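You operate a simulated robot arm through the tools that you are given. There is no shell and no other tool. Be economical: measure what you need, move in short steps, check, and stop when the job is done.

Carry out the task below with a simulated two-armed robot. There is one attempt and no reset: what you move stays moved.

## Task
Change the air coupling over to the orange hose.
Fine: shut the air valve first; press the collar, park the blue hose in the stand, push the orange one home, open the valve. Where these are worked on the way, their far stop is far enough and under half their travel is too little: air valve.

It is judged by the outcome, as a careful person would: the job done as asked, and still so three seconds after it is handed in. It fails if anything else is knocked over, pushed out of place, dropped, spilled or broken.

## Robot
Two 7-joint arms with two-finger parallel grippers on one trunk, on a base that drives. Base frame: it is fixed to the floor where the robot stands at the start and does not move with it; the origin is under the middle of the robot, x ahead of it, y to its left, z up. Lengths are in m, angles in rad, forces in N, time in s.
The left shoulder is at the start at [0.02, 0.138, 1.25], the right one opposite. With the tool pointing down near the work surface each hand reaches from about 0.1 to 0.48 m from the robot's upright axis, wherever it stands, measured 20 degrees to its own side. Places, roughly: air coupling [0.3, -0.2, 0.9]; air valve [0.4, 0, 0.9]. Payload 1.57 kg a hand.
Tool frame (each hand has its own): the origin (TCP) lies between the finger pads and is the grasp point; the fingertips stand 0.03 m ahead of it; z points along the fingers, y is the line along which they close. Largest opening 0.08 m; finger width 0.017, thickness 0.012; the body of the gripper, 0.04 by 0.082 m, starts 0.08 m behind the TCP.
Orientation is told as [roll, pitch, yaw] about the base's x, y, z axes, in that order, counted from this pose: with the fingers straight down and closing along the base's y, the tool's x points along the base's -x, its y along +y and its z along -z.

## Interface
- The arms move only by the tool play_rows. It takes "left_rows", "right_rows" or both (then of equal length, played together; a hand with none holds still); each is a list of rows, each a list of 6 numbers: the shift along the tool's x, y, z in mm, then the turn, a rotation vector about the tool's x, y, z in rad. In form: [[tx, ty, tz, rx, ry, rz], ...]. A call has 1 to 8 rows; each row is the pose to reach, as a shift and turn from the pose commanded when the call began, along the tool's axes at that moment. "left_fingers" and "right_fingers" are, for a hand that has rows, the opening in per cent of the stroke, from 0 (shut) to 100 (fully open), set as the call begins (left out, the last holds). Each row takes 0.2 s and may step no farther than 0.05 m and 0.15 rad from the row before; otherwise, or with a gripper value out of range, the whole call is refused. Where a pose cannot be reached the arm comes as near as it can. A force on the tool above 40 N (or 10 N above the force at the start of the call, whichever is more), or a blocked arm, ends the call early, and 0.2 s more pass. The fingers move at their own pace (about 0.045 m/s each) and stop on an object; they squeeze with about 28 N. The grip force told is the motor's: it shows also when the fingers shut on nothing. Time passes only in rows, and 0.2 s behind the last, so rows that repeat a pose let the fingers close. It gives the time, the measured TCP pose, the force on the tool (base axes), the opening and the grip force at its end, in the units of the frame above (readings bear some noise), with the torque about the TCP (base axes, N m) and any sound that the robot's microphone picked up.
- Cameras (640 x 400 px; columns grow to the right, rows downward): "scene" is now at [0.2026, -0.0258, 1.1417]; the picture's right is [-0.23, -0.97, 0.00], its down [-0.45, 0.10, -0.89] and it looks along [0.86, -0.20, -0.46] (base axes); focal length 214 px, centre (320, 200). "left" rides on the left gripper at [0.072, 0.007, -0.122] in its tool frame; the picture's right is [-0.09, 1.00, 0.00], its down [-0.84, -0.08, -0.54] and it looks along [-0.54, -0.05, 0.84] (tool axes); focal length 238 px, centre (320, 200). "right" rides on the right gripper at [0.072, -0.007, -0.122] in its tool frame; the picture's right is [0.09, 1.00, 0.00], its down [-0.84, 0.08, -0.54] and it looks along [-0.54, 0.05, 0.84] (tool axes); focal length 238 px, centre (320, 200). There is no depth. A picture from a camera that has moved, and an enlarged one, comes with that camera's place and axes in the base frame and with its lens. The place of the scene camera against the robot may be out by one fixed shift of up to 0.018 m in any direction.
- get_image(camera): a new picture of that camera. The clock stands still meanwhile.
- slide_trunk(by): slides the trunk up (or, below 0, down) by that many m; the arms and the scene camera ride with it, the base frame stays. It gives what a move gives, with no picture.
- roll_base(legs): drives the robot by 1 to 6 legs, each [ahead, left, turn to the left] in m, m and rad, along the robot's own axes; the way and the turn of a leg run together, so that a leg with both is an arc; at most 1.5 m and 3.142 rad a leg. The arms and the cameras ride along, it lands a little off, and it stops where it bumps. It gives what a move gives.
- turn_head(pan, tilt): turns the head with the scene camera to pan (to the left, within 1.047 rad either way) and tilt (down, from -0.506 to 1.204), counted from straight ahead of the robot. It gives what a move gives.
- close_up(camera, box): a new picture of the part [left, top, right, bottom] of that camera's present view, enlarged. The clock stands still meanwhile.
- finish_job(): hands the job in; it is judged then, once.

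Go step by step. Nothing tells you exact positions but the pictures and the camera data: compare them with the known pose of the tool, close in by small moves and look again before you grip or let go. The budget is 120 turns and 88 pictures, counting those below and the enlarged ones. Unless the task says otherwise, let go and move clear before handing in, and close with one line.

The tools are called after "Call:" by a JSON object that holds its "api" and its "payload". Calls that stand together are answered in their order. play_rows: Moves the arms, as the interface text tells. Its arguments: {"type":"object","properties":{"left_rows":{"type":"array","items":{"type":"array","items":{"type":"number"}}},"left_fingers":{"type":"number"},"right_rows":{"type":"array","items":{"type":"array","items":{"type":"number"}}},"right_fingers":{"type":"number"}},"required":[]} The other tools are called the same way: slide_trunk (by) slides the trunk up or down; roll_base (legs) drives the base; turn_head (pan, tilt) turns the head that bears the scene camera; get_image (camera) takes a picture; close_up (camera, box) takes an enlarged picture of a part of a camera's view; finish_job () hands the job in.

At the start:

```text
clock: 0.0
left_eef_pos: [0.3658, 0.1076, 1.123]
left_tcp_rot: [0.002, 0.333, 0.005]
left_wrist_force: [0.1, -0.3, 0.4]
left_wrist_torque: [-0.02, 0.0, -0.01]
left_grip_width: 0.0799
left_grasp_force: 0.0
right_eef_pos: [0.231, -0.2448, 1.1109]
right_tcp_rot: [-0.193, 0.424, -0.084]
right_wrist_force: [0.5, -0.3, 0.9]
right_wrist_torque: [-0.04, 0.03, 0.01]
right_grip_width: 0.0802
right_grasp_force: 0.0
trunk travel left (down, up): [-0.625, 0.615]
robot x, y, heading: [0.0026, -0.0006, -0.001]
head pan, tilt: [-0.229, 0.478]
```

scene: 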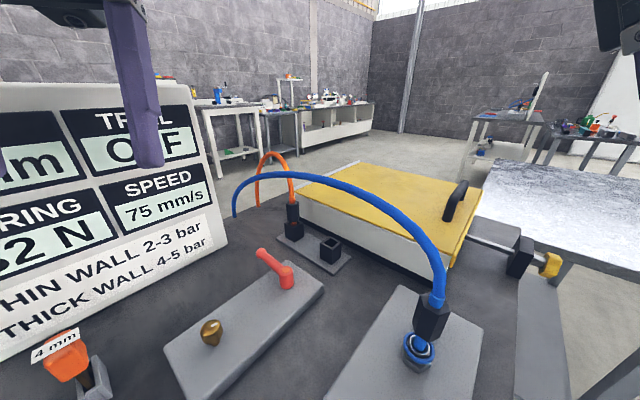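
right: 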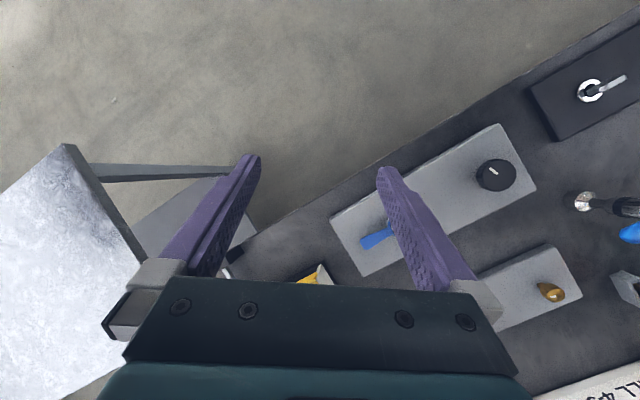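
left: 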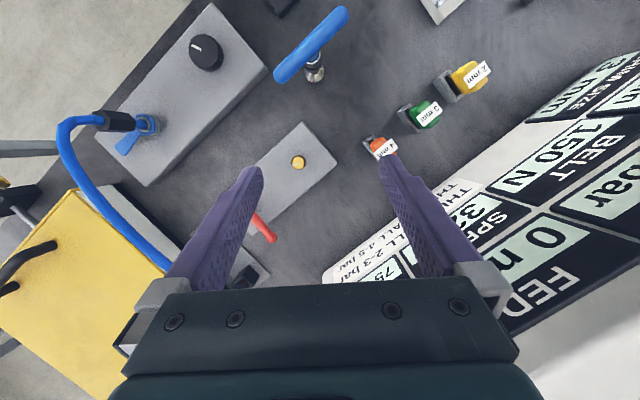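

I see the blue hose in a coupling on a grey plate, a red valve lever on another plate with a brass knob, and the orange hose in a two-socket stand beyond. I'll look closer first.

Call:
{"api": "close_up", "payload": {"camera": "scene", "box": [160, 140, 360, 390]}}

Call:
{"api": "close_up", "payload": {"camera": "scene", "box": [340, 220, 500, 400]}}

Call:
{"api": "turn_head", "payload": {"pan": -0.3, "tilt": 0.9}}

```text
1.60 times, centred on (260, 265) of scene
camera zoom: at [0.2026, -0.0258, 1.1417], right [-0.23, -0.97, 0.0], down [-0.45, 0.1, -0.89], along [0.86, -0.2, -0.46], focal length 343 px, centre (416, 96)
```

zoom: 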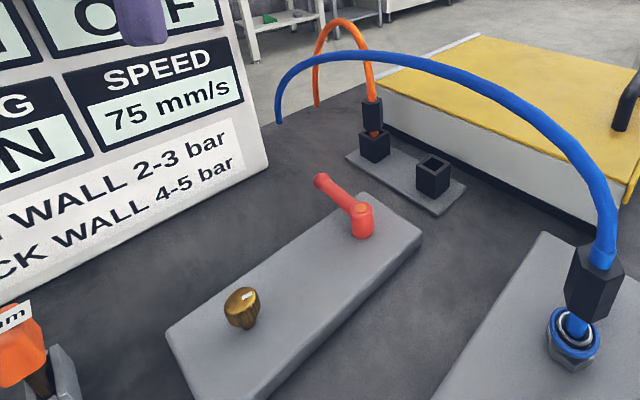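

```text
2.22 times, centred on (420, 310) of scene
camera zoom: at [0.2026, -0.0258, 1.1417], right [-0.23, -0.97, 0.0], down [-0.45, 0.1, -0.89], along [0.86, -0.2, -0.46], focal length 477 px, centre (98, -44)
```

zoom: 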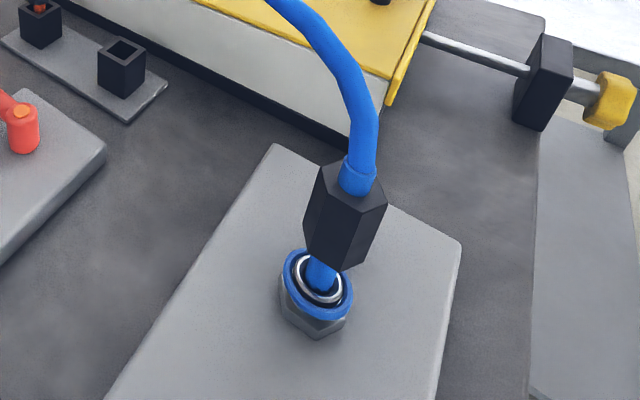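

```text
clock: 0.9
left_eef_pos: [0.3659, 0.1084, 1.1214]
left_tcp_rot: [0.004, 0.336, 0.007]
left_wrist_force: [-0.3, 0.4, -0.4]
left_wrist_torque: [0.0, 0.03, -0.03]
left_grip_width: 0.08
left_grasp_force: 0.0
right_eef_pos: [0.2301, -0.2443, 1.1098]
right_tcp_rot: [-0.195, 0.425, -0.083]
right_wrist_force: [0.3, 0.0, -0.1]
right_wrist_torque: [-0.01, -0.03, 0.04]
right_grip_width: 0.08
right_grasp_force: 0.2
trunk travel left (down, up): [-0.625, 0.615]
robot x, y, heading: [0.001, 0.0024, -0.001]
head pan, tilt: [-0.3, 0.901]
```

Call:
{"api": "get_image", "payload": {"camera": "scene"}}

```text
82 pictures are left
camera scene: at [0.1857, -0.0274, 1.106], right [-0.3, -0.96, 0.0], down [-0.75, 0.23, -0.62], along [0.59, -0.18, -0.78], focal length 214 px, centre (320, 200)
```

scene: 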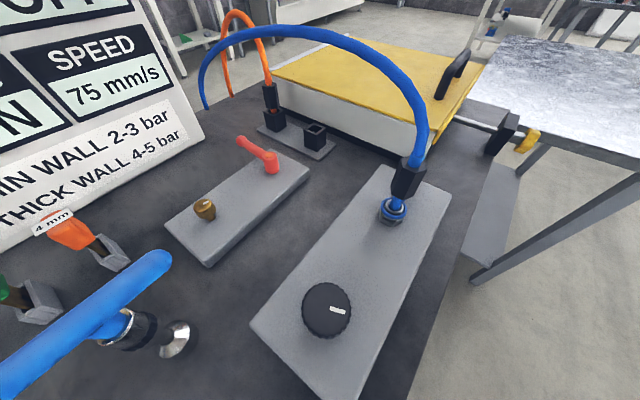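

The work surface is around z≈0.87, the coupling near (0.31,-0.16) and the lever pivot near (0.43,-0.02). The blue hose arches over this area, so I first level the left hand in place to get a forward wrist view.

Call:
{"api": "play_rows", "payload": {"left_rows": [[10, 0, 5, 0, -0.11, 0], [20, 0, 10, 0, -0.22, 0], [30, 0, 15, 0, -0.333, 0]]}}

Call:
{"api": "get_image", "payload": {"camera": "left"}}

Call:
{"api": "get_image", "payload": {"camera": "right"}}

```text
clock: 1.7
left_eef_pos: [0.3336, 0.1083, 1.1183]
left_tcp_rot: [0.001, -0.001, 0.008]
left_wrist_force: [0.2, -0.2, 0.6]
left_wrist_torque: [0.02, 0.0, 0.03]
left_grip_width: 0.0799
left_grasp_force: 0.0
right_eef_pos: [0.2307, -0.2448, 1.1099]
right_tcp_rot: [-0.193, 0.426, -0.084]
right_wrist_force: [0.3, -0.6, 0.2]
right_wrist_torque: [-0.03, 0.04, 0.0]
right_grip_width: 0.0797
right_grasp_force: 0.2
trunk travel left (down, up): [-0.625, 0.615]
robot x, y, heading: [-0.0008, -0.0003, 0.002]
head pan, tilt: [-0.3, 0.901]
```

```text
81 pictures are left
camera left: at [0.2605, 0.1146, 1.24], right [0.09, 1.0, 0.0], down [0.84, -0.07, 0.54], along [0.54, -0.05, -0.84], focal length 238 px, centre (320, 200)
```

left: 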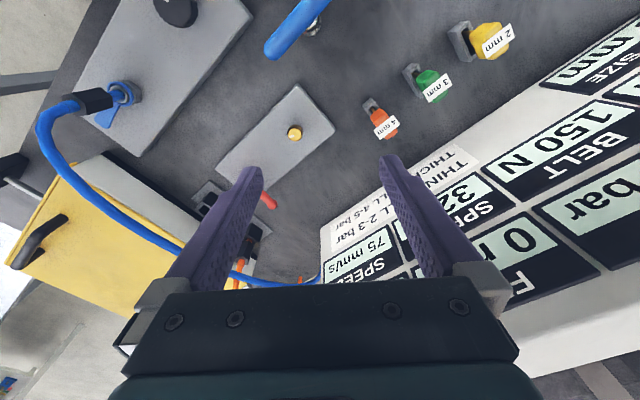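

```text
80 pictures are left
camera right: at [0.2167, -0.2249, 1.2512], right [-0.08, 0.99, -0.14], down [0.99, 0.1, 0.13], along [0.14, -0.13, -0.98], focal length 238 px, centre (320, 200)
```

right: 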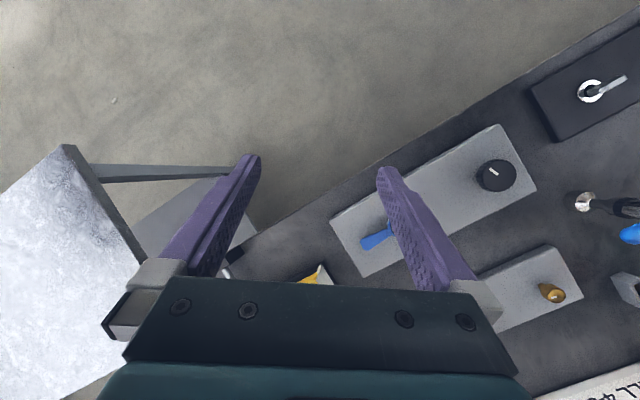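

The coupling seems to carry a blue tab as well; I zoom on it and on the hose end.

Call:
{"api": "close_up", "payload": {"camera": "left", "box": [40, 60, 180, 150]}}

Call:
{"api": "close_up", "payload": {"camera": "left", "box": [180, 80, 360, 300]}}

Call:
{"api": "close_up", "payload": {"camera": "scene", "box": [320, 120, 460, 240]}}

```text
4.44 times, centred on (110, 105) of left
camera zoom: at [0.2605, 0.1146, 1.24], right [0.09, 1.0, 0.0], down [0.84, -0.07, 0.54], along [0.54, -0.05, -0.84], focal length 1059 px, centre (1253, 622)
```

zoom: 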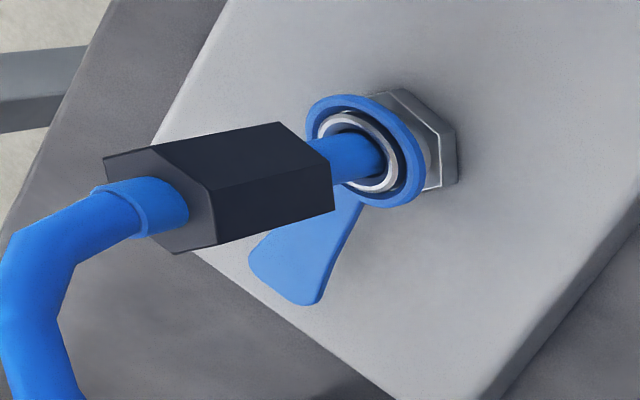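

```text
1.82 times, centred on (270, 190) of left
camera zoom: at [0.2605, 0.1146, 1.24], right [0.09, 1.0, 0.0], down [0.84, -0.07, 0.54], along [0.54, -0.05, -0.84], focal length 433 px, centre (411, 218)
```

zoom: 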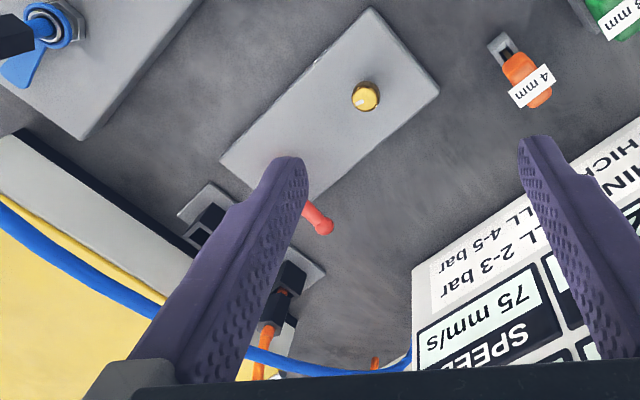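

```text
3.33 times, centred on (390, 180) of scene
camera zoom: at [0.1856, -0.0274, 1.1059], right [-0.3, -0.96, 0.0], down [-0.75, 0.23, -0.62], along [0.59, -0.18, -0.78], focal length 715 px, centre (87, 267)
```

zoom: 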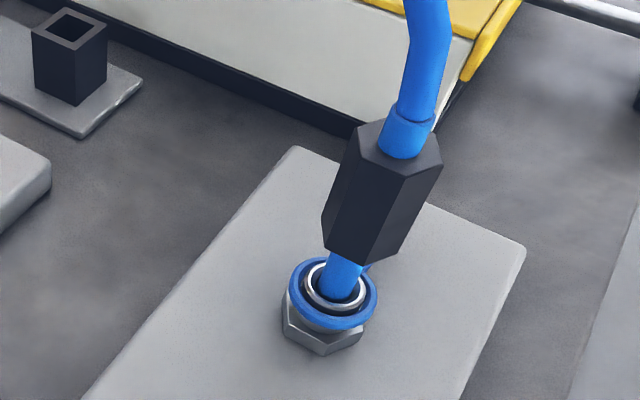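

The collar has a press tab on its far side (collar ≈(0.288,-0.139,0.92)); the lever tip is ≈(0.473,0.009,0.91). I look at the display panel, since it may tell the air state.

Call:
{"api": "turn_head", "payload": {"pan": 0.5, "tilt": 0.4}}

Call:
{"api": "get_image", "payload": {"camera": "scene"}}

```text
clock: 2.8
left_eef_pos: [0.3329, 0.1079, 1.1191]
left_tcp_rot: [0.001, -0.001, 0.005]
left_wrist_force: [0.5, -0.5, 1.1]
left_wrist_torque: [-0.03, -0.02, 0.01]
left_grip_width: 0.08
left_grasp_force: 0.1
right_eef_pos: [0.2309, -0.2439, 1.1092]
right_tcp_rot: [-0.194, 0.426, -0.085]
right_wrist_force: [-0.4, 0.4, 0.0]
right_wrist_torque: [0.0, -0.02, 0.01]
right_grip_width: 0.0799
right_grasp_force: 0.1
trunk travel left (down, up): [-0.625, 0.615]
robot x, y, heading: [-0.0013, 0.0018, -0.004]
head pan, tilt: [0.499, 0.4]
```

```text
76 pictures are left
camera scene: at [0.1949, 0.0392, 1.1489], right [0.48, -0.88, 0.0], down [-0.34, -0.19, -0.92], along [0.81, 0.44, -0.39], focal length 214 px, centre (320, 200)
```

scene: 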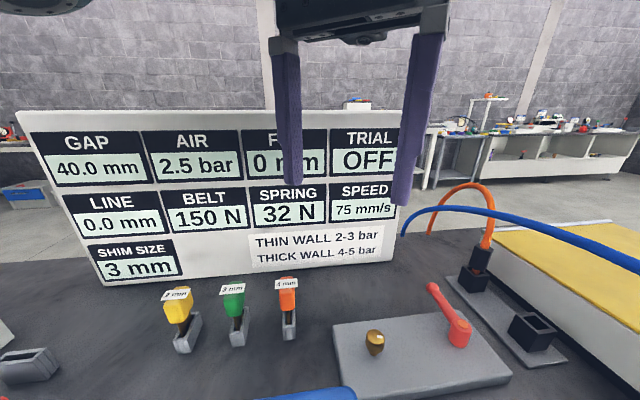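

The panel shows AIR 2.5 bar, usable feedback. Now a zoom on the valve lever for any stop or marking.

Call:
{"api": "close_up", "payload": {"camera": "scene", "box": [330, 260, 530, 400]}}

Call:
{"api": "turn_head", "payload": {"pan": 0.0, "tilt": 0.65}}

Call:
{"api": "get_image", "payload": {"camera": "scene"}}

```text
2.86 times, centred on (430, 330) of scene
camera zoom: at [0.1949, 0.0392, 1.1489], right [0.48, -0.88, 0.0], down [-0.34, -0.19, -0.92], along [0.81, 0.44, -0.39], focal length 613 px, centre (6, -171)
```

zoom: 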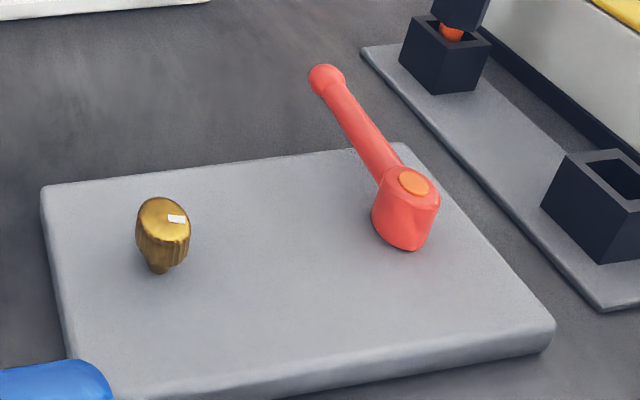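

```text
clock: 3.7
left_eef_pos: [0.3338, 0.107, 1.1183]
left_tcp_rot: [0.003, 0.0, 0.005]
left_wrist_force: [0.1, -0.2, 0.2]
left_wrist_torque: [0.02, 0.04, 0.02]
left_grip_width: 0.0799
left_grasp_force: 0.2
right_eef_pos: [0.2312, -0.2435, 1.1097]
right_tcp_rot: [-0.197, 0.424, -0.083]
right_wrist_force: [-0.5, 0.4, 0.4]
right_wrist_torque: [-0.05, 0.01, 0.0]
right_grip_width: 0.08
right_grasp_force: 0.1
trunk travel left (down, up): [-0.625, 0.615]
robot x, y, heading: [-0.0041, -0.001, 0.0]
head pan, tilt: [0.0, 0.649]
```

```text
74 pictures are left
camera scene: at [0.2004, -0.005, 1.1265], right [0.0, -1.0, 0.0], down [-0.6, 0.0, -0.8], along [0.8, 0.0, -0.6], focal length 214 px, centre (320, 200)
```

scene: 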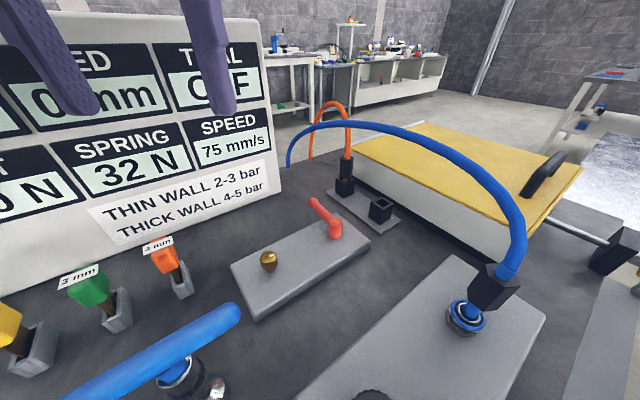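

I'll take the valve first with the left hand: straddle the lever with the fingers, leaning the gripper away from the blue hose. First a hover pose and a look.

Call:
{"api": "play_rows", "payload": {"left_rows": [[-21, -14, 24, 0.068, -0.018, -0.103], [-43, -27, 48, 0.137, -0.036, -0.206], [-64, -41, 72, 0.205, -0.055, -0.309], [-86, -54, 96, 0.274, -0.073, -0.412], [-107, -68, 120, 0.342, -0.091, -0.515]]}}

Call:
{"api": "get_image", "payload": {"camera": "left"}}

Call:
{"api": "get_image", "payload": {"camera": "scene"}}

```text
clock: 4.9
left_eef_pos: [0.4409, 0.0408, 0.9972]
left_tcp_rot: [-0.348, -0.003, 0.528]
left_wrist_force: [-0.2, -0.1, 0.6]
left_wrist_torque: [0.03, 0.02, 0.0]
left_grip_width: 0.0799
left_grasp_force: 0.1
right_eef_pos: [0.2306, -0.2452, 1.1093]
right_tcp_rot: [-0.196, 0.425, -0.084]
right_wrist_force: [-0.7, -0.4, 0.1]
right_wrist_torque: [-0.02, -0.04, 0.01]
right_grip_width: 0.0803
right_grasp_force: 0.1
trunk travel left (down, up): [-0.625, 0.615]
robot x, y, heading: [-0.0039, -0.0033, -0.001]
head pan, tilt: [0.0, 0.649]
```

```text
73 pictures are left
camera left: at [0.3536, 0.0467, 1.1092], right [-0.39, 0.86, -0.34], down [0.67, 0.52, 0.54], along [0.64, -0.02, -0.77], focal length 238 px, centre (320, 200)
```

left: 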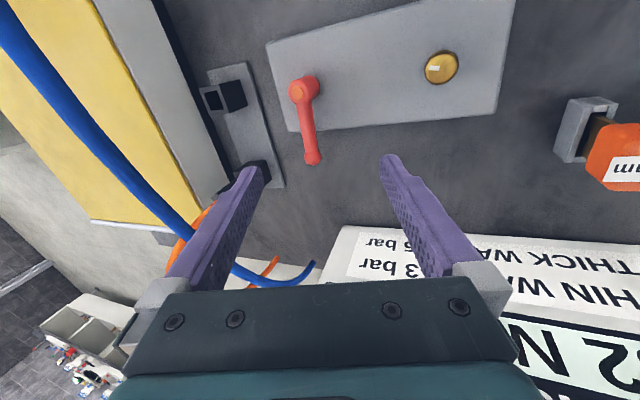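

```text
72 pictures are left
camera scene: at [0.2003, -0.0052, 1.1265], right [0.0, -1.0, 0.0], down [-0.6, 0.0, -0.8], along [0.8, 0.0, -0.6], focal length 214 px, centre (320, 200)
```

scene: 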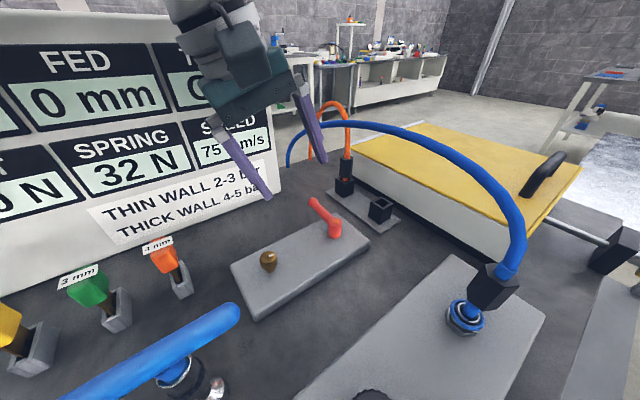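

The lever tip sits about 0.11 m ahead along the fingers, nearly centered. I descend part way and recheck.

Call:
{"api": "play_rows", "payload": {"left_rows": [[0, -6, 30, 0, 0, 0], [-5, -11, 60, 0, 0, 0]]}}

Call:
{"api": "get_image", "payload": {"camera": "left"}}

Call:
{"api": "close_up", "payload": {"camera": "scene", "box": [220, 100, 420, 300]}}

```text
clock: 5.5
left_eef_pos: [0.4591, 0.0173, 0.9444]
left_tcp_rot: [-0.347, 0.0, 0.524]
left_wrist_force: [0.3, 0.3, 0.9]
left_wrist_torque: [-0.05, -0.01, -0.04]
left_grip_width: 0.08
left_grasp_force: 0.0
right_eef_pos: [0.2309, -0.2432, 1.1104]
right_tcp_rot: [-0.194, 0.426, -0.084]
right_wrist_force: [0.4, -0.3, 0.1]
right_wrist_torque: [-0.03, 0.06, -0.05]
right_grip_width: 0.08
right_grasp_force: 0.1
trunk travel left (down, up): [-0.625, 0.615]
robot x, y, heading: [0.0007, 0.0027, -0.001]
head pan, tilt: [0.0, 0.649]
```

```text
71 pictures are left
camera left: at [0.3731, 0.0226, 1.0567], right [-0.39, 0.86, -0.34], down [0.67, 0.52, 0.54], along [0.64, -0.02, -0.77], focal length 238 px, centre (320, 200)
```

left: 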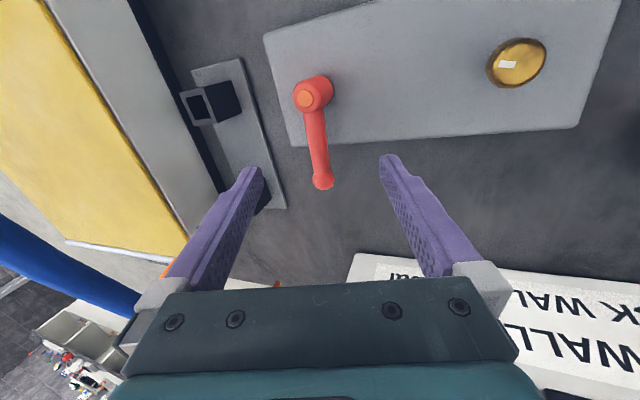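

```text
2.00 times, centred on (320, 200) of scene
camera zoom: at [0.2003, -0.0052, 1.1265], right [0.0, -1.0, 0.0], down [-0.6, 0.0, -0.8], along [0.8, 0.0, -0.6], focal length 429 px, centre (320, 200)
```

zoom: 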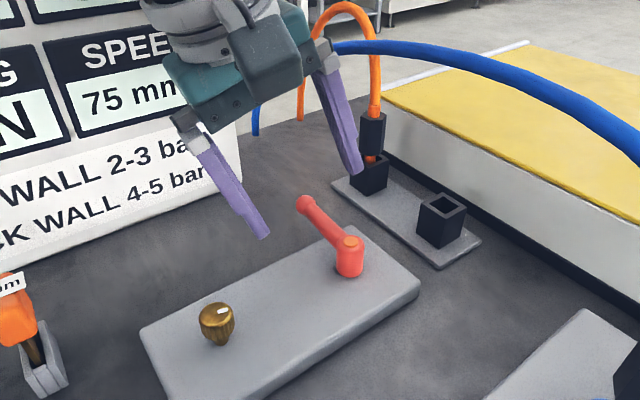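

The tip is about 18 mm ahead of the TCP and centered. I narrow the fingers, and move in to straddle the lever.

Call:
{"api": "play_rows", "payload": {"left_rows": [[6, 2, 2, 0, 0, 0], [12, 2, 6, 0, 0, 0], [14, 2, 14, 0, 0, 0]], "left_fingers": 45}}

Call:
{"api": "get_image", "payload": {"camera": "left"}}

```text
clock: 6.3
left_eef_pos: [0.4504, 0.0065, 0.9307]
left_tcp_rot: [-0.348, 0.0, 0.525]
left_wrist_force: [1.0, 0.7, 0.3]
left_wrist_torque: [-0.02, 0.03, 0.01]
left_grip_width: 0.0364
left_grasp_force: 0.1
right_eef_pos: [0.2311, -0.2435, 1.109]
right_tcp_rot: [-0.195, 0.424, -0.085]
right_wrist_force: [-0.7, 0.5, 0.5]
right_wrist_torque: [0.01, 0.02, -0.03]
right_grip_width: 0.0799
right_grasp_force: 0.0
trunk travel left (down, up): [-0.625, 0.615]
robot x, y, heading: [-0.0005, -0.0017, 0.001]
head pan, tilt: [0.0, 0.649]
```

```text
69 pictures are left
camera left: at [0.3627, 0.0129, 1.0429], right [-0.39, 0.86, -0.34], down [0.67, 0.52, 0.54], along [0.63, -0.02, -0.77], focal length 238 px, centre (320, 200)
```

left: 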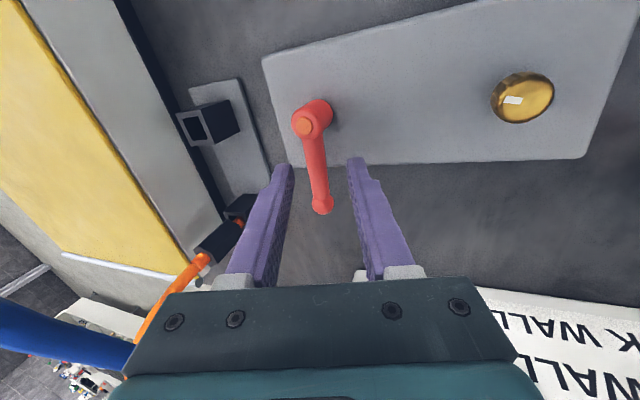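

The lever lies between the fingers. I test it gently counter-clockwise (toward the knob).

Call:
{"api": "play_rows", "payload": {"left_rows": [[0, 7, -2.5, 0, 0, 0], [0, 14, -5, 0, 0, 0], [0, 20, -7.5, 0, 0, 0], [0, 27, -10, 0, 0, 0]]}}

Call:
{"api": "get_image", "payload": {"camera": "left"}}

```text
clock: 7.3
left_eef_pos: [0.4355, 0.0323, 0.9332]
left_tcp_rot: [-0.346, -0.002, 0.523]
left_wrist_force: [-0.9, -0.6, 0.7]
left_wrist_torque: [0.01, 0.0, -0.05]
left_grip_width: 0.036
left_grasp_force: 0.2
right_eef_pos: [0.2302, -0.244, 1.1094]
right_tcp_rot: [-0.195, 0.426, -0.084]
right_wrist_force: [0.0, -0.1, 0.1]
right_wrist_torque: [-0.01, -0.01, 0.02]
right_grip_width: 0.08
right_grasp_force: 0.1
trunk travel left (down, up): [-0.625, 0.615]
robot x, y, heading: [0.0013, -0.0035, -0.003]
head pan, tilt: [0.0, 0.649]
```

```text
68 pictures are left
camera left: at [0.3482, 0.0378, 1.0441], right [-0.39, 0.86, -0.34], down [0.67, 0.52, 0.54], along [0.63, -0.02, -0.77], focal length 238 px, centre (320, 200)
```

left: 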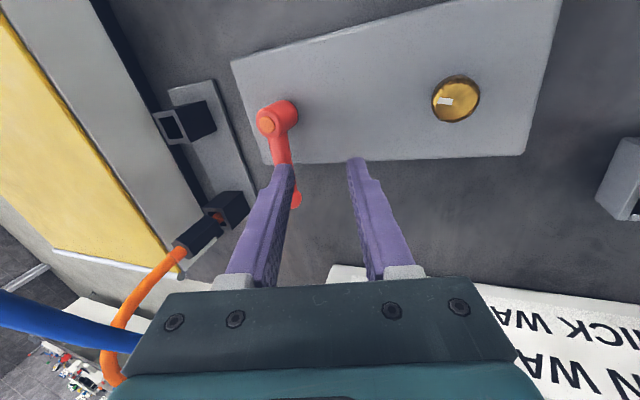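

I can't tell whether the lever moved or the finger passed over it; a zoom will tell.

Call:
{"api": "close_up", "payload": {"camera": "left", "box": [220, 80, 400, 240]}}

Call:
{"api": "close_up", "payload": {"camera": "scene", "box": [240, 120, 400, 260]}}

```text
2.50 times, centred on (310, 160) of left
camera zoom: at [0.3482, 0.0378, 1.0441], right [-0.39, 0.86, -0.34], down [0.67, 0.52, 0.54], along [0.63, -0.02, -0.77], focal length 596 px, centre (345, 300)
```

zoom: 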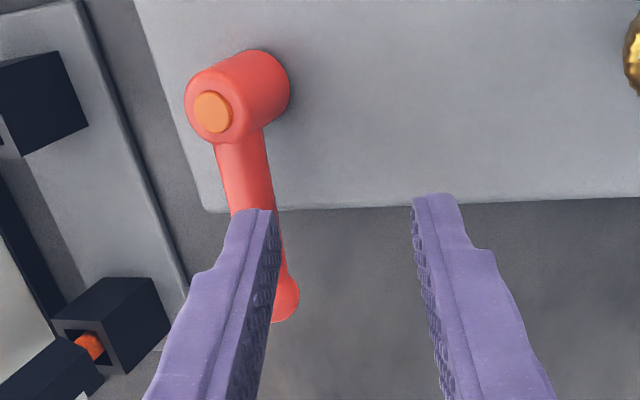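

```text
2.86 times, centred on (320, 190) of scene
camera zoom: at [0.2003, -0.0051, 1.1264], right [0.0, -1.0, 0.0], down [-0.6, 0.0, -0.8], along [0.8, 0.0, -0.6], focal length 613 px, centre (320, 229)
```

zoom: 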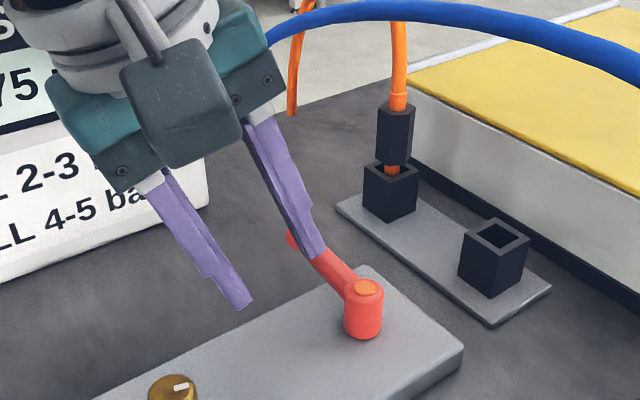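

The fingertip appears to sit over the lever rather than beside it, so the lever is lower than I thought. I back off, go 20 mm deeper, and retry.

Call:
{"api": "play_rows", "payload": {"left_rows": [[0, -14, 5, 0, 0, 0], [0, -29, 10, 0, 0, 0], [0, -29, 20, 0, 0, 0], [0, -29, 31, 0, 0, 0]]}}

Call:
{"api": "get_image", "payload": {"camera": "left"}}

Call:
{"api": "close_up", "payload": {"camera": "scene", "box": [240, 120, 400, 260]}}

```text
clock: 8.3
left_eef_pos: [0.4547, -0.0011, 0.9121]
left_tcp_rot: [-0.347, -0.003, 0.527]
left_wrist_force: [-0.4, -0.2, -0.4]
left_wrist_torque: [-0.01, 0.02, 0.01]
left_grip_width: 0.036
left_grasp_force: 0.1
right_eef_pos: [0.2304, -0.2431, 1.1103]
right_tcp_rot: [-0.196, 0.425, -0.082]
right_wrist_force: [-0.1, -0.9, 1.1]
right_wrist_torque: [0.02, -0.03, -0.01]
right_grip_width: 0.0799
right_grasp_force: 0.0
trunk travel left (down, up): [-0.625, 0.615]
robot x, y, heading: [0.0016, -0.0003, -0.004]
head pan, tilt: [0.0, 0.649]
```

```text
65 pictures are left
camera left: at [0.3678, 0.005, 1.0246], right [-0.39, 0.86, -0.34], down [0.67, 0.52, 0.54], along [0.64, -0.02, -0.77], focal length 238 px, centre (320, 200)
```

left: 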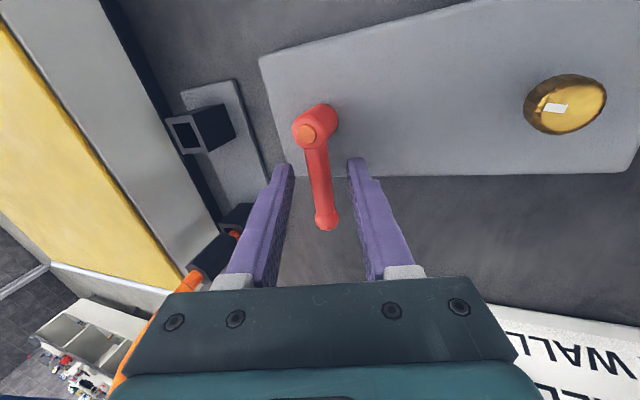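

```text
2.86 times, centred on (320, 190) of scene
camera zoom: at [0.2003, -0.0051, 1.1265], right [0.0, -1.0, 0.0], down [-0.6, 0.0, -0.8], along [0.8, 0.0, -0.6], focal length 613 px, centre (320, 229)
```

zoom: 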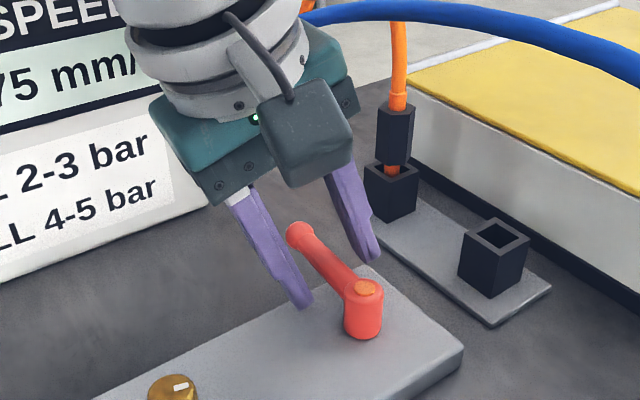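

Now the lever clearly lies between the fingers. Push counter-clockwise again.

Call:
{"api": "play_rows", "payload": {"left_rows": [[0, 7, -2.5, 0, 0, 0], [0, 14, -5, 0, 0, 0], [0, 20, -7.5, 0, 0, 0], [0, 25, -9, 0, 0, 0]]}}

Call:
{"api": "close_up", "payload": {"camera": "left", "box": [220, 80, 400, 240]}}

Call:
{"api": "close_up", "payload": {"camera": "scene", "box": [240, 120, 400, 260]}}

```text
clock: 9.3
left_eef_pos: [0.4437, 0.018, 0.9146]
left_tcp_rot: [-0.359, -0.001, 0.523]
left_wrist_force: [8.3, -16.2, 1.8]
left_wrist_torque: [-0.34, -0.22, 0.19]
left_grip_width: 0.0525
left_grasp_force: 9.6
right_eef_pos: [0.2326, -0.2465, 1.1115]
right_tcp_rot: [-0.199, 0.422, -0.085]
right_wrist_force: [-1.7, -0.1, 0.1]
right_wrist_torque: [0.01, -0.01, -0.02]
right_grip_width: 0.0798
right_grasp_force: 0.1
trunk travel left (down, up): [-0.625, 0.615]
robot x, y, heading: [0.0002, -0.0, -0.003]
head pan, tilt: [0.0, 0.649]
```

```text
2.50 times, centred on (310, 160) of left
camera zoom: at [0.3561, 0.0238, 1.0264], right [-0.39, 0.85, -0.35], down [0.67, 0.52, 0.54], along [0.64, -0.03, -0.77], focal length 596 px, centre (345, 300)
```

zoom: 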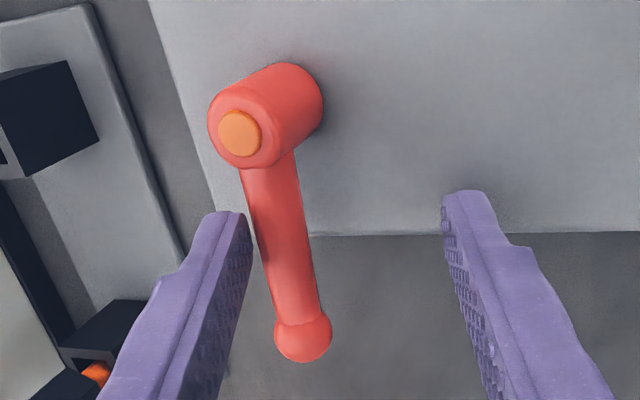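

```text
2.86 times, centred on (320, 190) of scene
camera zoom: at [0.202, -0.008, 1.1269], right [0.0, -1.0, 0.0], down [-0.6, 0.0, -0.8], along [0.8, 0.0, -0.6], focal length 613 px, centre (320, 229)
```

zoom: 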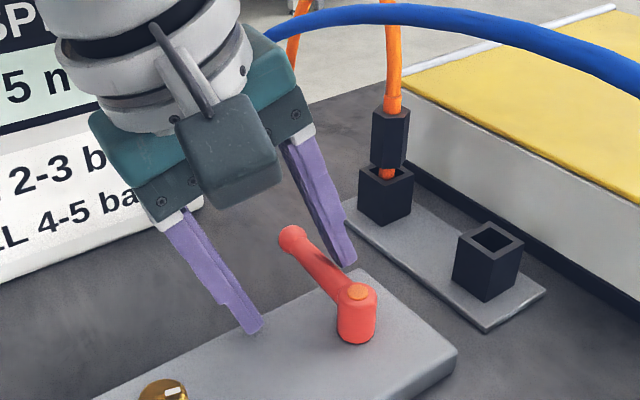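

Counter-clockwise is blocked (≈18 N, lever unmoved), so it shuts clockwise, under the blue hose. I back out, close the fingers into a prod, and lean the hand more so it can reach beneath the hose.

Call:
{"api": "play_rows", "payload": {"left_rows": [[0, -12, 4, 0, 0, 0], [0, -12, -25, 0, 0, 0], [0, -5, -60, 0, 0, 0], [0, 0, -80, 0.12, 0, 0], [0, 0, -80, 0.24, 0, 0], [0, 0, -80, 0.35, 0, 0]]}}

Call:
{"api": "play_rows", "payload": {"left_rows": [[0, 0, 0, 0, 0, 0], [0, 0, 0, 0, 0, 0], [0, 0, 0, 0, 0, 0]], "left_fingers": 0}}

Call:
{"api": "get_image", "payload": {"camera": "scene"}}

```text
clock: 10.7
left_eef_pos: [0.4267, 0.0457, 0.9875]
left_tcp_rot: [-0.7, -0.001, 0.527]
left_wrist_force: [-0.3, -0.2, 0.4]
left_wrist_torque: [0.02, 0.02, -0.01]
left_grip_width: 0.0361
left_grasp_force: 0.0
right_eef_pos: [0.2302, -0.243, 1.1095]
right_tcp_rot: [-0.196, 0.428, -0.085]
right_wrist_force: [0.2, -0.2, -1.2]
right_wrist_torque: [-0.04, -0.01, -0.02]
right_grip_width: 0.0801
right_grasp_force: 0.0
trunk travel left (down, up): [-0.625, 0.615]
robot x, y, heading: [0.0, 0.0021, 0.004]
head pan, tilt: [0.0, 0.649]
```

```text
clock: 11.5
left_eef_pos: [0.4271, 0.0459, 0.987]
left_tcp_rot: [-0.697, -0.001, 0.526]
left_wrist_force: [0.3, -0.8, -0.5]
left_wrist_torque: [0.0, -0.04, -0.01]
left_grip_width: 0.0
left_grasp_force: 18.5
right_eef_pos: [0.2307, -0.2435, 1.1095]
right_tcp_rot: [-0.195, 0.426, -0.083]
right_wrist_force: [-0.8, 0.0, -0.3]
right_wrist_torque: [0.0, -0.01, 0.01]
right_grip_width: 0.0801
right_grasp_force: 0.1
trunk travel left (down, up): [-0.625, 0.615]
robot x, y, heading: [0.0004, -0.0016, 0.001]
head pan, tilt: [0.0, 0.649]
```

```text
61 pictures are left
camera scene: at [0.2004, -0.0051, 1.1264], right [0.0, -1.0, 0.0], down [-0.6, 0.0, -0.8], along [0.8, 0.0, -0.6], focal length 214 px, centre (320, 200)
```

scene: 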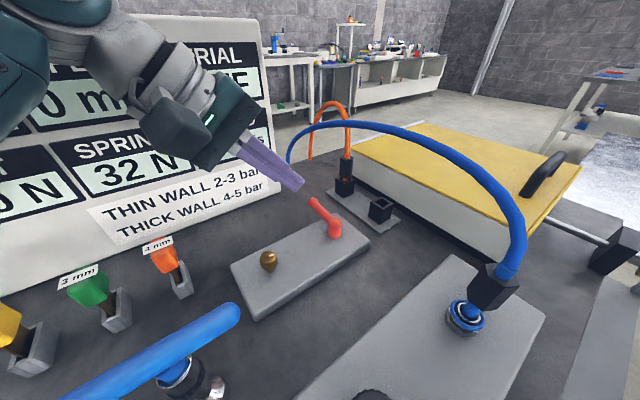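

The prod is in place above. Lower it beside the lever's left side and check.

Call:
{"api": "play_rows", "payload": {"left_rows": [[-4, 20, 29, 0, 0, 0], [-9, 40, 58, 0, 0, 0], [-9, 32, 64, 0, 0, 0]]}}

Call:
{"api": "get_image", "payload": {"camera": "left"}}

Call:
{"api": "close_up", "payload": {"camera": "scene", "box": [240, 120, 400, 260]}}

```text
clock: 12.3
left_eef_pos: [0.4451, 0.0362, 0.9186]
left_tcp_rot: [-0.698, -0.001, 0.524]
left_wrist_force: [0.2, -0.1, 0.0]
left_wrist_torque: [-0.01, 0.01, 0.02]
left_grip_width: 0.0002
left_grasp_force: 21.1
right_eef_pos: [0.2313, -0.2431, 1.1092]
right_tcp_rot: [-0.194, 0.425, -0.085]
right_wrist_force: [-0.8, -0.3, -0.7]
right_wrist_torque: [0.0, 0.01, -0.01]
right_grip_width: 0.0802
right_grasp_force: 0.2
trunk travel left (down, up): [-0.625, 0.615]
robot x, y, heading: [-0.0002, 0.0016, 0.005]
head pan, tilt: [0.0, 0.649]
```

```text
60 pictures are left
camera left: at [0.3397, 0.0726, 1.007], right [-0.3, 0.71, -0.64], down [0.58, 0.67, 0.47], along [0.76, -0.23, -0.61], focal length 238 px, centre (320, 200)
```

left: 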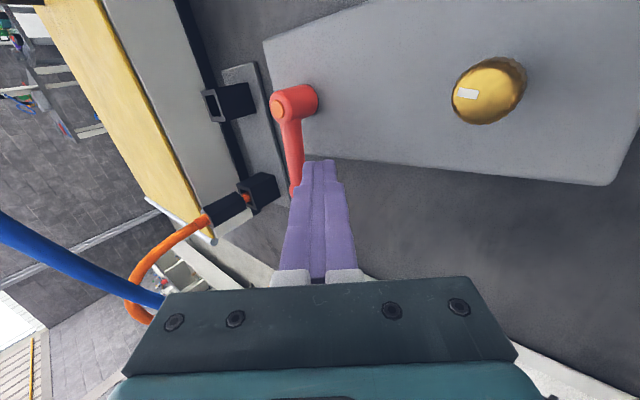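

```text
2.86 times, centred on (320, 190) of scene
camera zoom: at [0.2004, -0.0051, 1.1265], right [0.0, -1.0, 0.0], down [-0.6, 0.0, -0.8], along [0.8, 0.0, -0.6], focal length 613 px, centre (320, 229)
```

zoom: 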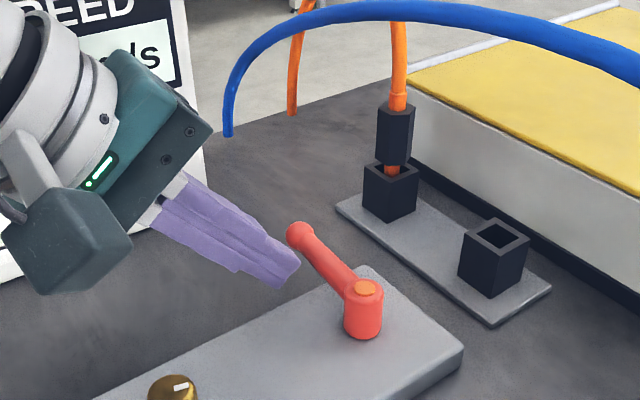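

The prod is beside the lever. Push it the first part of the arc clockwise.

Call:
{"api": "play_rows", "payload": {"left_rows": [[-2, -7, 6, 0, 0, 0], [-4, -14, 12, 0, 0, 0], [-4, -19, 16, 0, 0, 0], [-4, -25, 21, 0, 0, 0]]}}

Call:
{"api": "close_up", "payload": {"camera": "scene", "box": [240, 120, 400, 260]}}

```text
clock: 13.3
left_eef_pos: [0.4638, 0.0097, 0.9173]
left_tcp_rot: [-0.699, -0.003, 0.524]
left_wrist_force: [-0.6, -0.5, 1.0]
left_wrist_torque: [0.1, -0.02, 0.01]
left_grip_width: 0.0001
left_grasp_force: 21.1
right_eef_pos: [0.2296, -0.244, 1.1091]
right_tcp_rot: [-0.195, 0.426, -0.082]
right_wrist_force: [0.1, -0.6, -0.3]
right_wrist_torque: [0.02, 0.04, -0.03]
right_grip_width: 0.0799
right_grasp_force: 0.0
trunk travel left (down, up): [-0.625, 0.615]
robot x, y, heading: [0.003, -0.0015, -0.002]
head pan, tilt: [0.0, 0.649]
```

```text
2.86 times, centred on (320, 190) of scene
camera zoom: at [0.2001, -0.0051, 1.1264], right [0.0, -1.0, 0.0], down [-0.6, 0.0, -0.8], along [0.8, 0.0, -0.6], focal length 613 px, centre (320, 229)
```

zoom: 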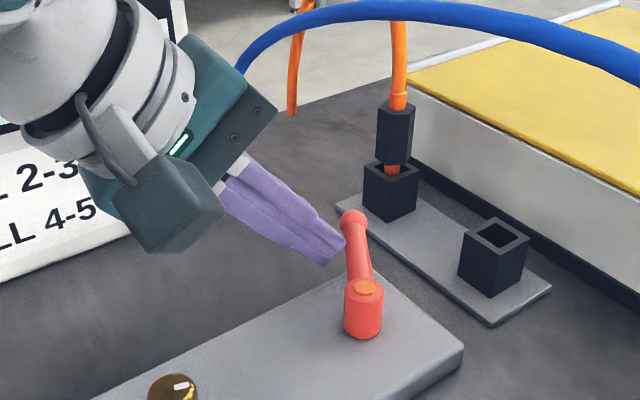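

The lever turns freely clockwise. Continue the arc.

Call:
{"api": "play_rows", "payload": {"left_rows": [[3.7, -10, 8.3, 0, 0, 0], [11, -19, 16, 0, 0, 0], [20, -25.5, 21.4, 0, 0, 0], [32, -30, 25.3, 0, 0, 0]]}}

Call:
{"api": "close_up", "payload": {"camera": "scene", "box": [240, 120, 400, 260]}}

```text
clock: 14.3
left_eef_pos: [0.4603, -0.0328, 0.9185]
left_tcp_rot: [-0.693, -0.013, 0.533]
left_wrist_force: [15.9, 18.2, -3.2]
left_wrist_torque: [0.29, -0.48, 0.37]
left_grip_width: 0.0
left_grasp_force: 21.9
right_eef_pos: [0.2327, -0.2397, 1.1094]
right_tcp_rot: [-0.191, 0.422, -0.082]
right_wrist_force: [0.6, -1.3, -0.4]
right_wrist_torque: [0.01, -0.05, 0.03]
right_grip_width: 0.0798
right_grasp_force: 0.1
trunk travel left (down, up): [-0.625, 0.615]
robot x, y, heading: [0.0017, 0.0027, -0.0]
head pan, tilt: [0.0, 0.649]
```

```text
2.86 times, centred on (320, 190) of scene
camera zoom: at [0.2027, -0.0018, 1.1269], right [0.0, -1.0, 0.0], down [-0.6, 0.0, -0.8], along [0.8, 0.0, -0.6], focal length 613 px, centre (320, 229)
```

zoom: 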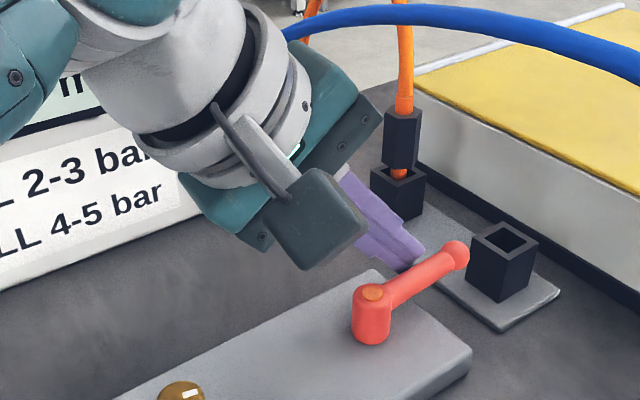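

The lever met its stop (≈24 N) in line with the plate: the valve is shut. I retract the hand along its own axis and check the panel.

Call:
{"api": "play_rows", "payload": {"left_rows": [[-14, 3, 0, 0, 0, 0], [-16, 5, -40, 0, 0, 0], [-16, 5, -85, 0, 0, 0], [-16, 30, -125, 0, 0, 0]]}}

Call:
{"api": "turn_head", "payload": {"pan": 0.2, "tilt": 0.55}}

Call:
{"api": "get_image", "payload": {"camera": "scene"}}

```text
clock: 15.3
left_eef_pos: [0.4157, 0.0576, 0.9954]
left_tcp_rot: [-0.697, 0.0, 0.524]
left_wrist_force: [-0.5, 0.4, -0.2]
left_wrist_torque: [-0.02, -0.04, 0.0]
left_grip_width: 0.0001
left_grasp_force: 21.0
right_eef_pos: [0.231, -0.2441, 1.1104]
right_tcp_rot: [-0.194, 0.425, -0.085]
right_wrist_force: [-0.3, 0.6, 0.0]
right_wrist_torque: [0.0, 0.0, 0.0]
right_grip_width: 0.0798
right_grasp_force: 0.1
trunk travel left (down, up): [-0.625, 0.615]
robot x, y, heading: [-0.0026, -0.001, -0.001]
head pan, tilt: [0.0, 0.649]
```

```text
clock: 16.1
left_eef_pos: [0.4173, 0.0555, 0.9953]
left_tcp_rot: [-0.698, -0.002, 0.524]
left_wrist_force: [0.0, 0.1, 0.6]
left_wrist_torque: [-0.03, 0.01, -0.01]
left_grip_width: 0.0001
left_grasp_force: 22.1
right_eef_pos: [0.2301, -0.2436, 1.1094]
right_tcp_rot: [-0.195, 0.424, -0.084]
right_wrist_force: [-0.8, 1.1, 0.1]
right_wrist_torque: [0.0, -0.02, 0.02]
right_grip_width: 0.0798
right_grasp_force: 0.1
trunk travel left (down, up): [-0.625, 0.615]
robot x, y, heading: [-0.0022, 0.0003, -0.005]
head pan, tilt: [0.201, 0.55]
```

```text
56 pictures are left
camera scene: at [0.2016, 0.0127, 1.1352], right [0.2, -0.98, 0.0], down [-0.51, -0.1, -0.85], along [0.84, 0.17, -0.52], focal length 214 px, centre (320, 200)
```

scene: 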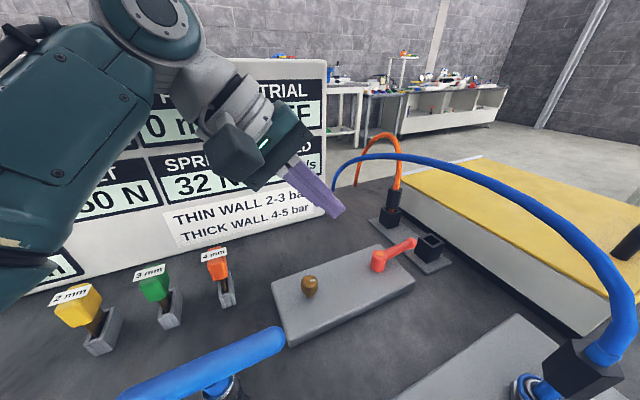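

The lever stayed in its shut position. Next the coupling: I move the right hand to view collar and tab from the right side, tilted.

Call:
{"api": "play_rows", "payload": {"right_rows": [[-2, 7, 9, -0.094, -0.085, -0.021], [-4, 15, 18, -0.188, -0.169, -0.042], [-5, 22, 26, -0.281, -0.254, -0.064], [-7, 30, 35, -0.375, -0.339, -0.085], [-9, 37, 44, -0.469, -0.4235, -0.106]]}}

Call:
{"api": "get_image", "payload": {"camera": "right"}}

Call:
{"api": "turn_head", "payload": {"pan": -0.3, "tilt": 0.8}}

Call:
{"api": "get_image", "payload": {"camera": "scene"}}

```text
clock: 17.3
left_eef_pos: [0.4169, 0.0559, 0.9948]
left_tcp_rot: [-0.698, -0.001, 0.523]
left_wrist_force: [0.6, 0.7, 0.5]
left_wrist_torque: [0.02, 0.01, 0.0]
left_grip_width: 0.0
left_grasp_force: 21.2
right_eef_pos: [0.2202, -0.2149, 1.0607]
right_tcp_rot: [0.3, -0.003, 0.001]
right_wrist_force: [-0.4, 0.3, -0.6]
right_wrist_torque: [0.01, 0.0, -0.01]
right_grip_width: 0.0796
right_grasp_force: 0.0
trunk travel left (down, up): [-0.625, 0.615]
robot x, y, heading: [0.0001, -0.0036, 0.001]
head pan, tilt: [0.201, 0.55]
```

```text
55 pictures are left
camera right: at [0.1488, -0.257, 1.1764], right [-0.09, 0.95, 0.29], down [0.83, -0.09, 0.54], along [0.54, 0.3, -0.79], focal length 238 px, centre (320, 200)
```

right: 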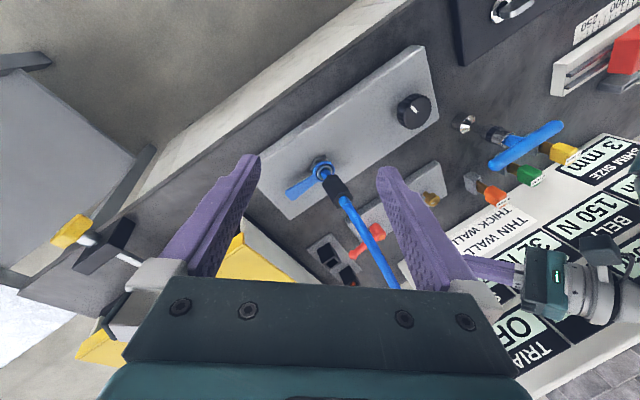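

```text
clock: 18.2
left_eef_pos: [0.4176, 0.056, 0.9956]
left_tcp_rot: [-0.697, -0.003, 0.525]
left_wrist_force: [-1.3, -0.1, 0.2]
left_wrist_torque: [0.02, -0.01, 0.0]
left_grip_width: 0.0002
left_grasp_force: 21.2
right_eef_pos: [0.2208, -0.2154, 1.0616]
right_tcp_rot: [0.301, 0.001, 0.0]
right_wrist_force: [0.1, -0.4, 0.3]
right_wrist_torque: [0.02, 0.0, -0.01]
right_grip_width: 0.0799
right_grasp_force: 0.0
trunk travel left (down, up): [-0.625, 0.615]
robot x, y, heading: [0.0005, -0.0028, 0.002]
head pan, tilt: [-0.3, 0.799]
```

```text
54 pictures are left
camera scene: at [0.1906, -0.0289, 1.1139], right [-0.29, -0.96, 0.0], down [-0.68, 0.21, -0.7], along [0.67, -0.21, -0.72], focal length 214 px, centre (320, 200)
```

scene: 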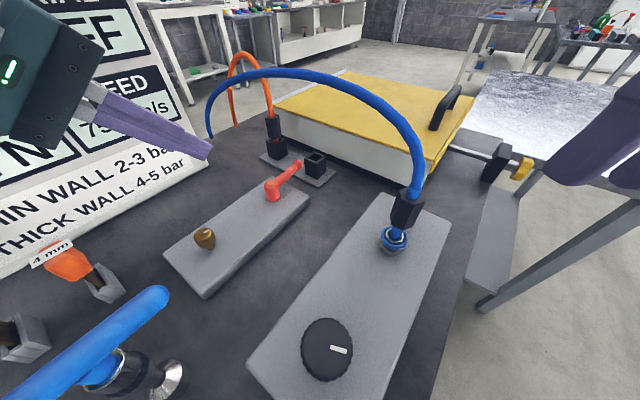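

Call:
{"api": "close_up", "payload": {"camera": "right", "box": [250, 130, 410, 290]}}

Call:
{"api": "close_up", "payload": {"camera": "scene", "box": [350, 150, 450, 270]}}

```text
2.50 times, centred on (330, 210) of right
camera zoom: at [0.1491, -0.2569, 1.1766], right [-0.09, 0.95, 0.29], down [0.84, -0.09, 0.54], along [0.54, 0.3, -0.79], focal length 596 px, centre (295, 175)
```

zoom: 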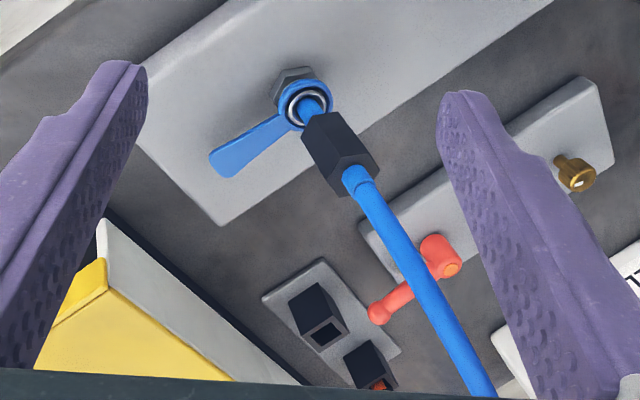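

```text
3.33 times, centred on (400, 210) of scene
camera zoom: at [0.1906, -0.0289, 1.1139], right [-0.29, -0.96, 0.0], down [-0.68, 0.21, -0.7], along [0.67, -0.21, -0.72], focal length 715 px, centre (53, 167)
```

zoom: 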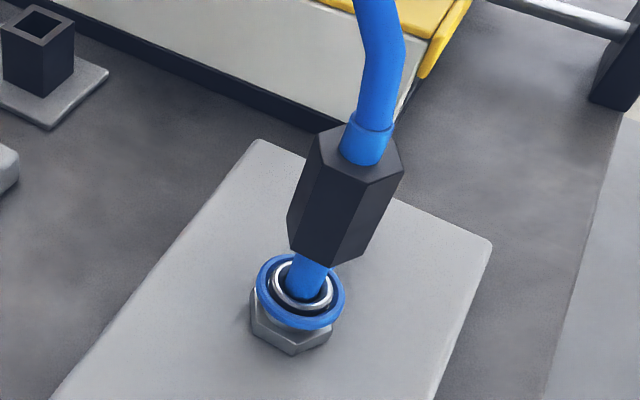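

Collar at ≈(0.290,-0.152,0.902), its tab reaches ≈5 cm toward (+x,-y), and the plug's hex grip spans z 0.928–0.970. The right hand will press the tab with closed fingers while the left pulls the grip; right goes to its hover first.

Call:
{"api": "play_rows", "payload": {"right_rows": [[0, 0, 0, 0, 0, 0], [0, 0, 0, 0, 0, 0], [0, -5, 0, 0, 0, 0], [-32, -10, 20, -0.03, 0, 0], [-65, -18, 45, -0.07, 0, 0], [-97, -23, 74, -0.1, 0, 0]], "right_fingers": 0}}

Call:
{"api": "play_rows", "payload": {"left_rows": [[0, 5, -20, -0.009, -0.039, 0.124], [0, 10, -40, -0.019, -0.078, 0.248], [0, 15, -60, -0.028, -0.116, 0.372], [0, 15, -60, -0.037, -0.155, 0.496], [0, 15, -60, -0.0465, -0.194, 0.62]], "left_fingers": 90}}

Call:
{"api": "get_image", "payload": {"camera": "right"}}

```text
clock: 19.6
left_eef_pos: [0.417, 0.0567, 0.9952]
left_tcp_rot: [-0.696, -0.001, 0.526]
left_wrist_force: [0.0, 0.9, 0.4]
left_wrist_torque: [0.01, 0.01, 0.0]
left_grip_width: 0.0001
left_grasp_force: 21.1
right_eef_pos: [0.32, -0.2146, 0.983]
right_tcp_rot: [0.401, -0.002, 0.0]
right_wrist_force: [-0.2, -0.7, 0.2]
right_wrist_torque: [0.0, -0.02, 0.0]
right_grip_width: 0.0002
right_grasp_force: 20.9
trunk travel left (down, up): [-0.625, 0.615]
robot x, y, heading: [-0.0006, -0.0015, 0.002]
head pan, tilt: [-0.3, 0.799]
```

```text
clock: 20.8
left_eef_pos: [0.391, 0.0999, 1.0299]
left_tcp_rot: [-0.539, -0.526, 0.121]
left_wrist_force: [0.0, 0.1, 0.4]
left_wrist_torque: [0.01, -0.01, 0.0]
left_grip_width: 0.0722
left_grasp_force: 0.1
right_eef_pos: [0.3189, -0.2156, 0.9832]
right_tcp_rot: [0.4, -0.001, 0.0]
right_wrist_force: [-0.1, -0.4, -0.8]
right_wrist_torque: [-0.02, 0.0, -0.03]
right_grip_width: 0.0
right_grasp_force: 21.1
trunk travel left (down, up): [-0.625, 0.615]
robot x, y, heading: [0.0013, 0.0013, -0.003]
head pan, tilt: [-0.3, 0.799]
```

```text
51 pictures are left
camera right: at [0.2464, -0.268, 1.0939], right [-0.09, 0.92, 0.39], down [0.84, -0.14, 0.53], along [0.54, 0.37, -0.75], focal length 238 px, centre (320, 200)
```

right: 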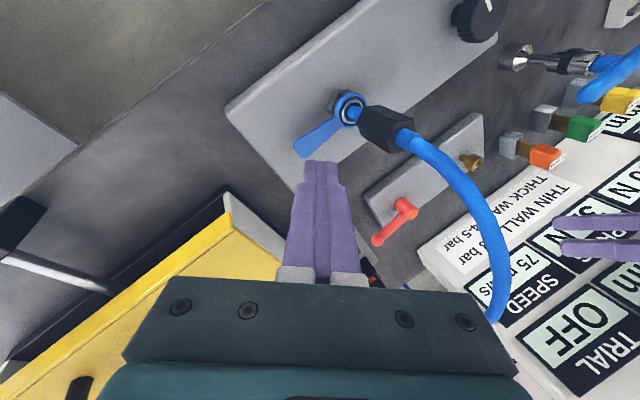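

Geometry confirmed by the new view. Finish turning the left hand, then translate it.

Call:
{"api": "play_rows", "payload": {"left_rows": [[0, 0, 0, -0.009, -0.039, 0.124], [0, 0, 0, -0.019, -0.078, 0.248], [0, 0, 0, -0.028, -0.116, 0.372], [0, 0, 0, -0.037, -0.155, 0.496], [0, 0, 0, -0.0465, -0.194, 0.62]]}}

```text
clock: 22.0
left_eef_pos: [0.3921, 0.0988, 1.032]
left_tcp_rot: [0.006, -0.898, -0.606]
left_wrist_force: [0.5, -0.8, 0.1]
left_wrist_torque: [0.02, 0.0, 0.02]
left_grip_width: 0.072
left_grasp_force: 0.0
right_eef_pos: [0.3173, -0.2151, 0.9821]
right_tcp_rot: [0.401, -0.001, 0.0]
right_wrist_force: [0.5, 0.6, -0.2]
right_wrist_torque: [0.03, -0.04, 0.02]
right_grip_width: 0.0
right_grasp_force: 21.8
trunk travel left (down, up): [-0.625, 0.615]
robot x, y, heading: [-0.0002, -0.0022, -0.006]
head pan, tilt: [-0.3, 0.799]
```

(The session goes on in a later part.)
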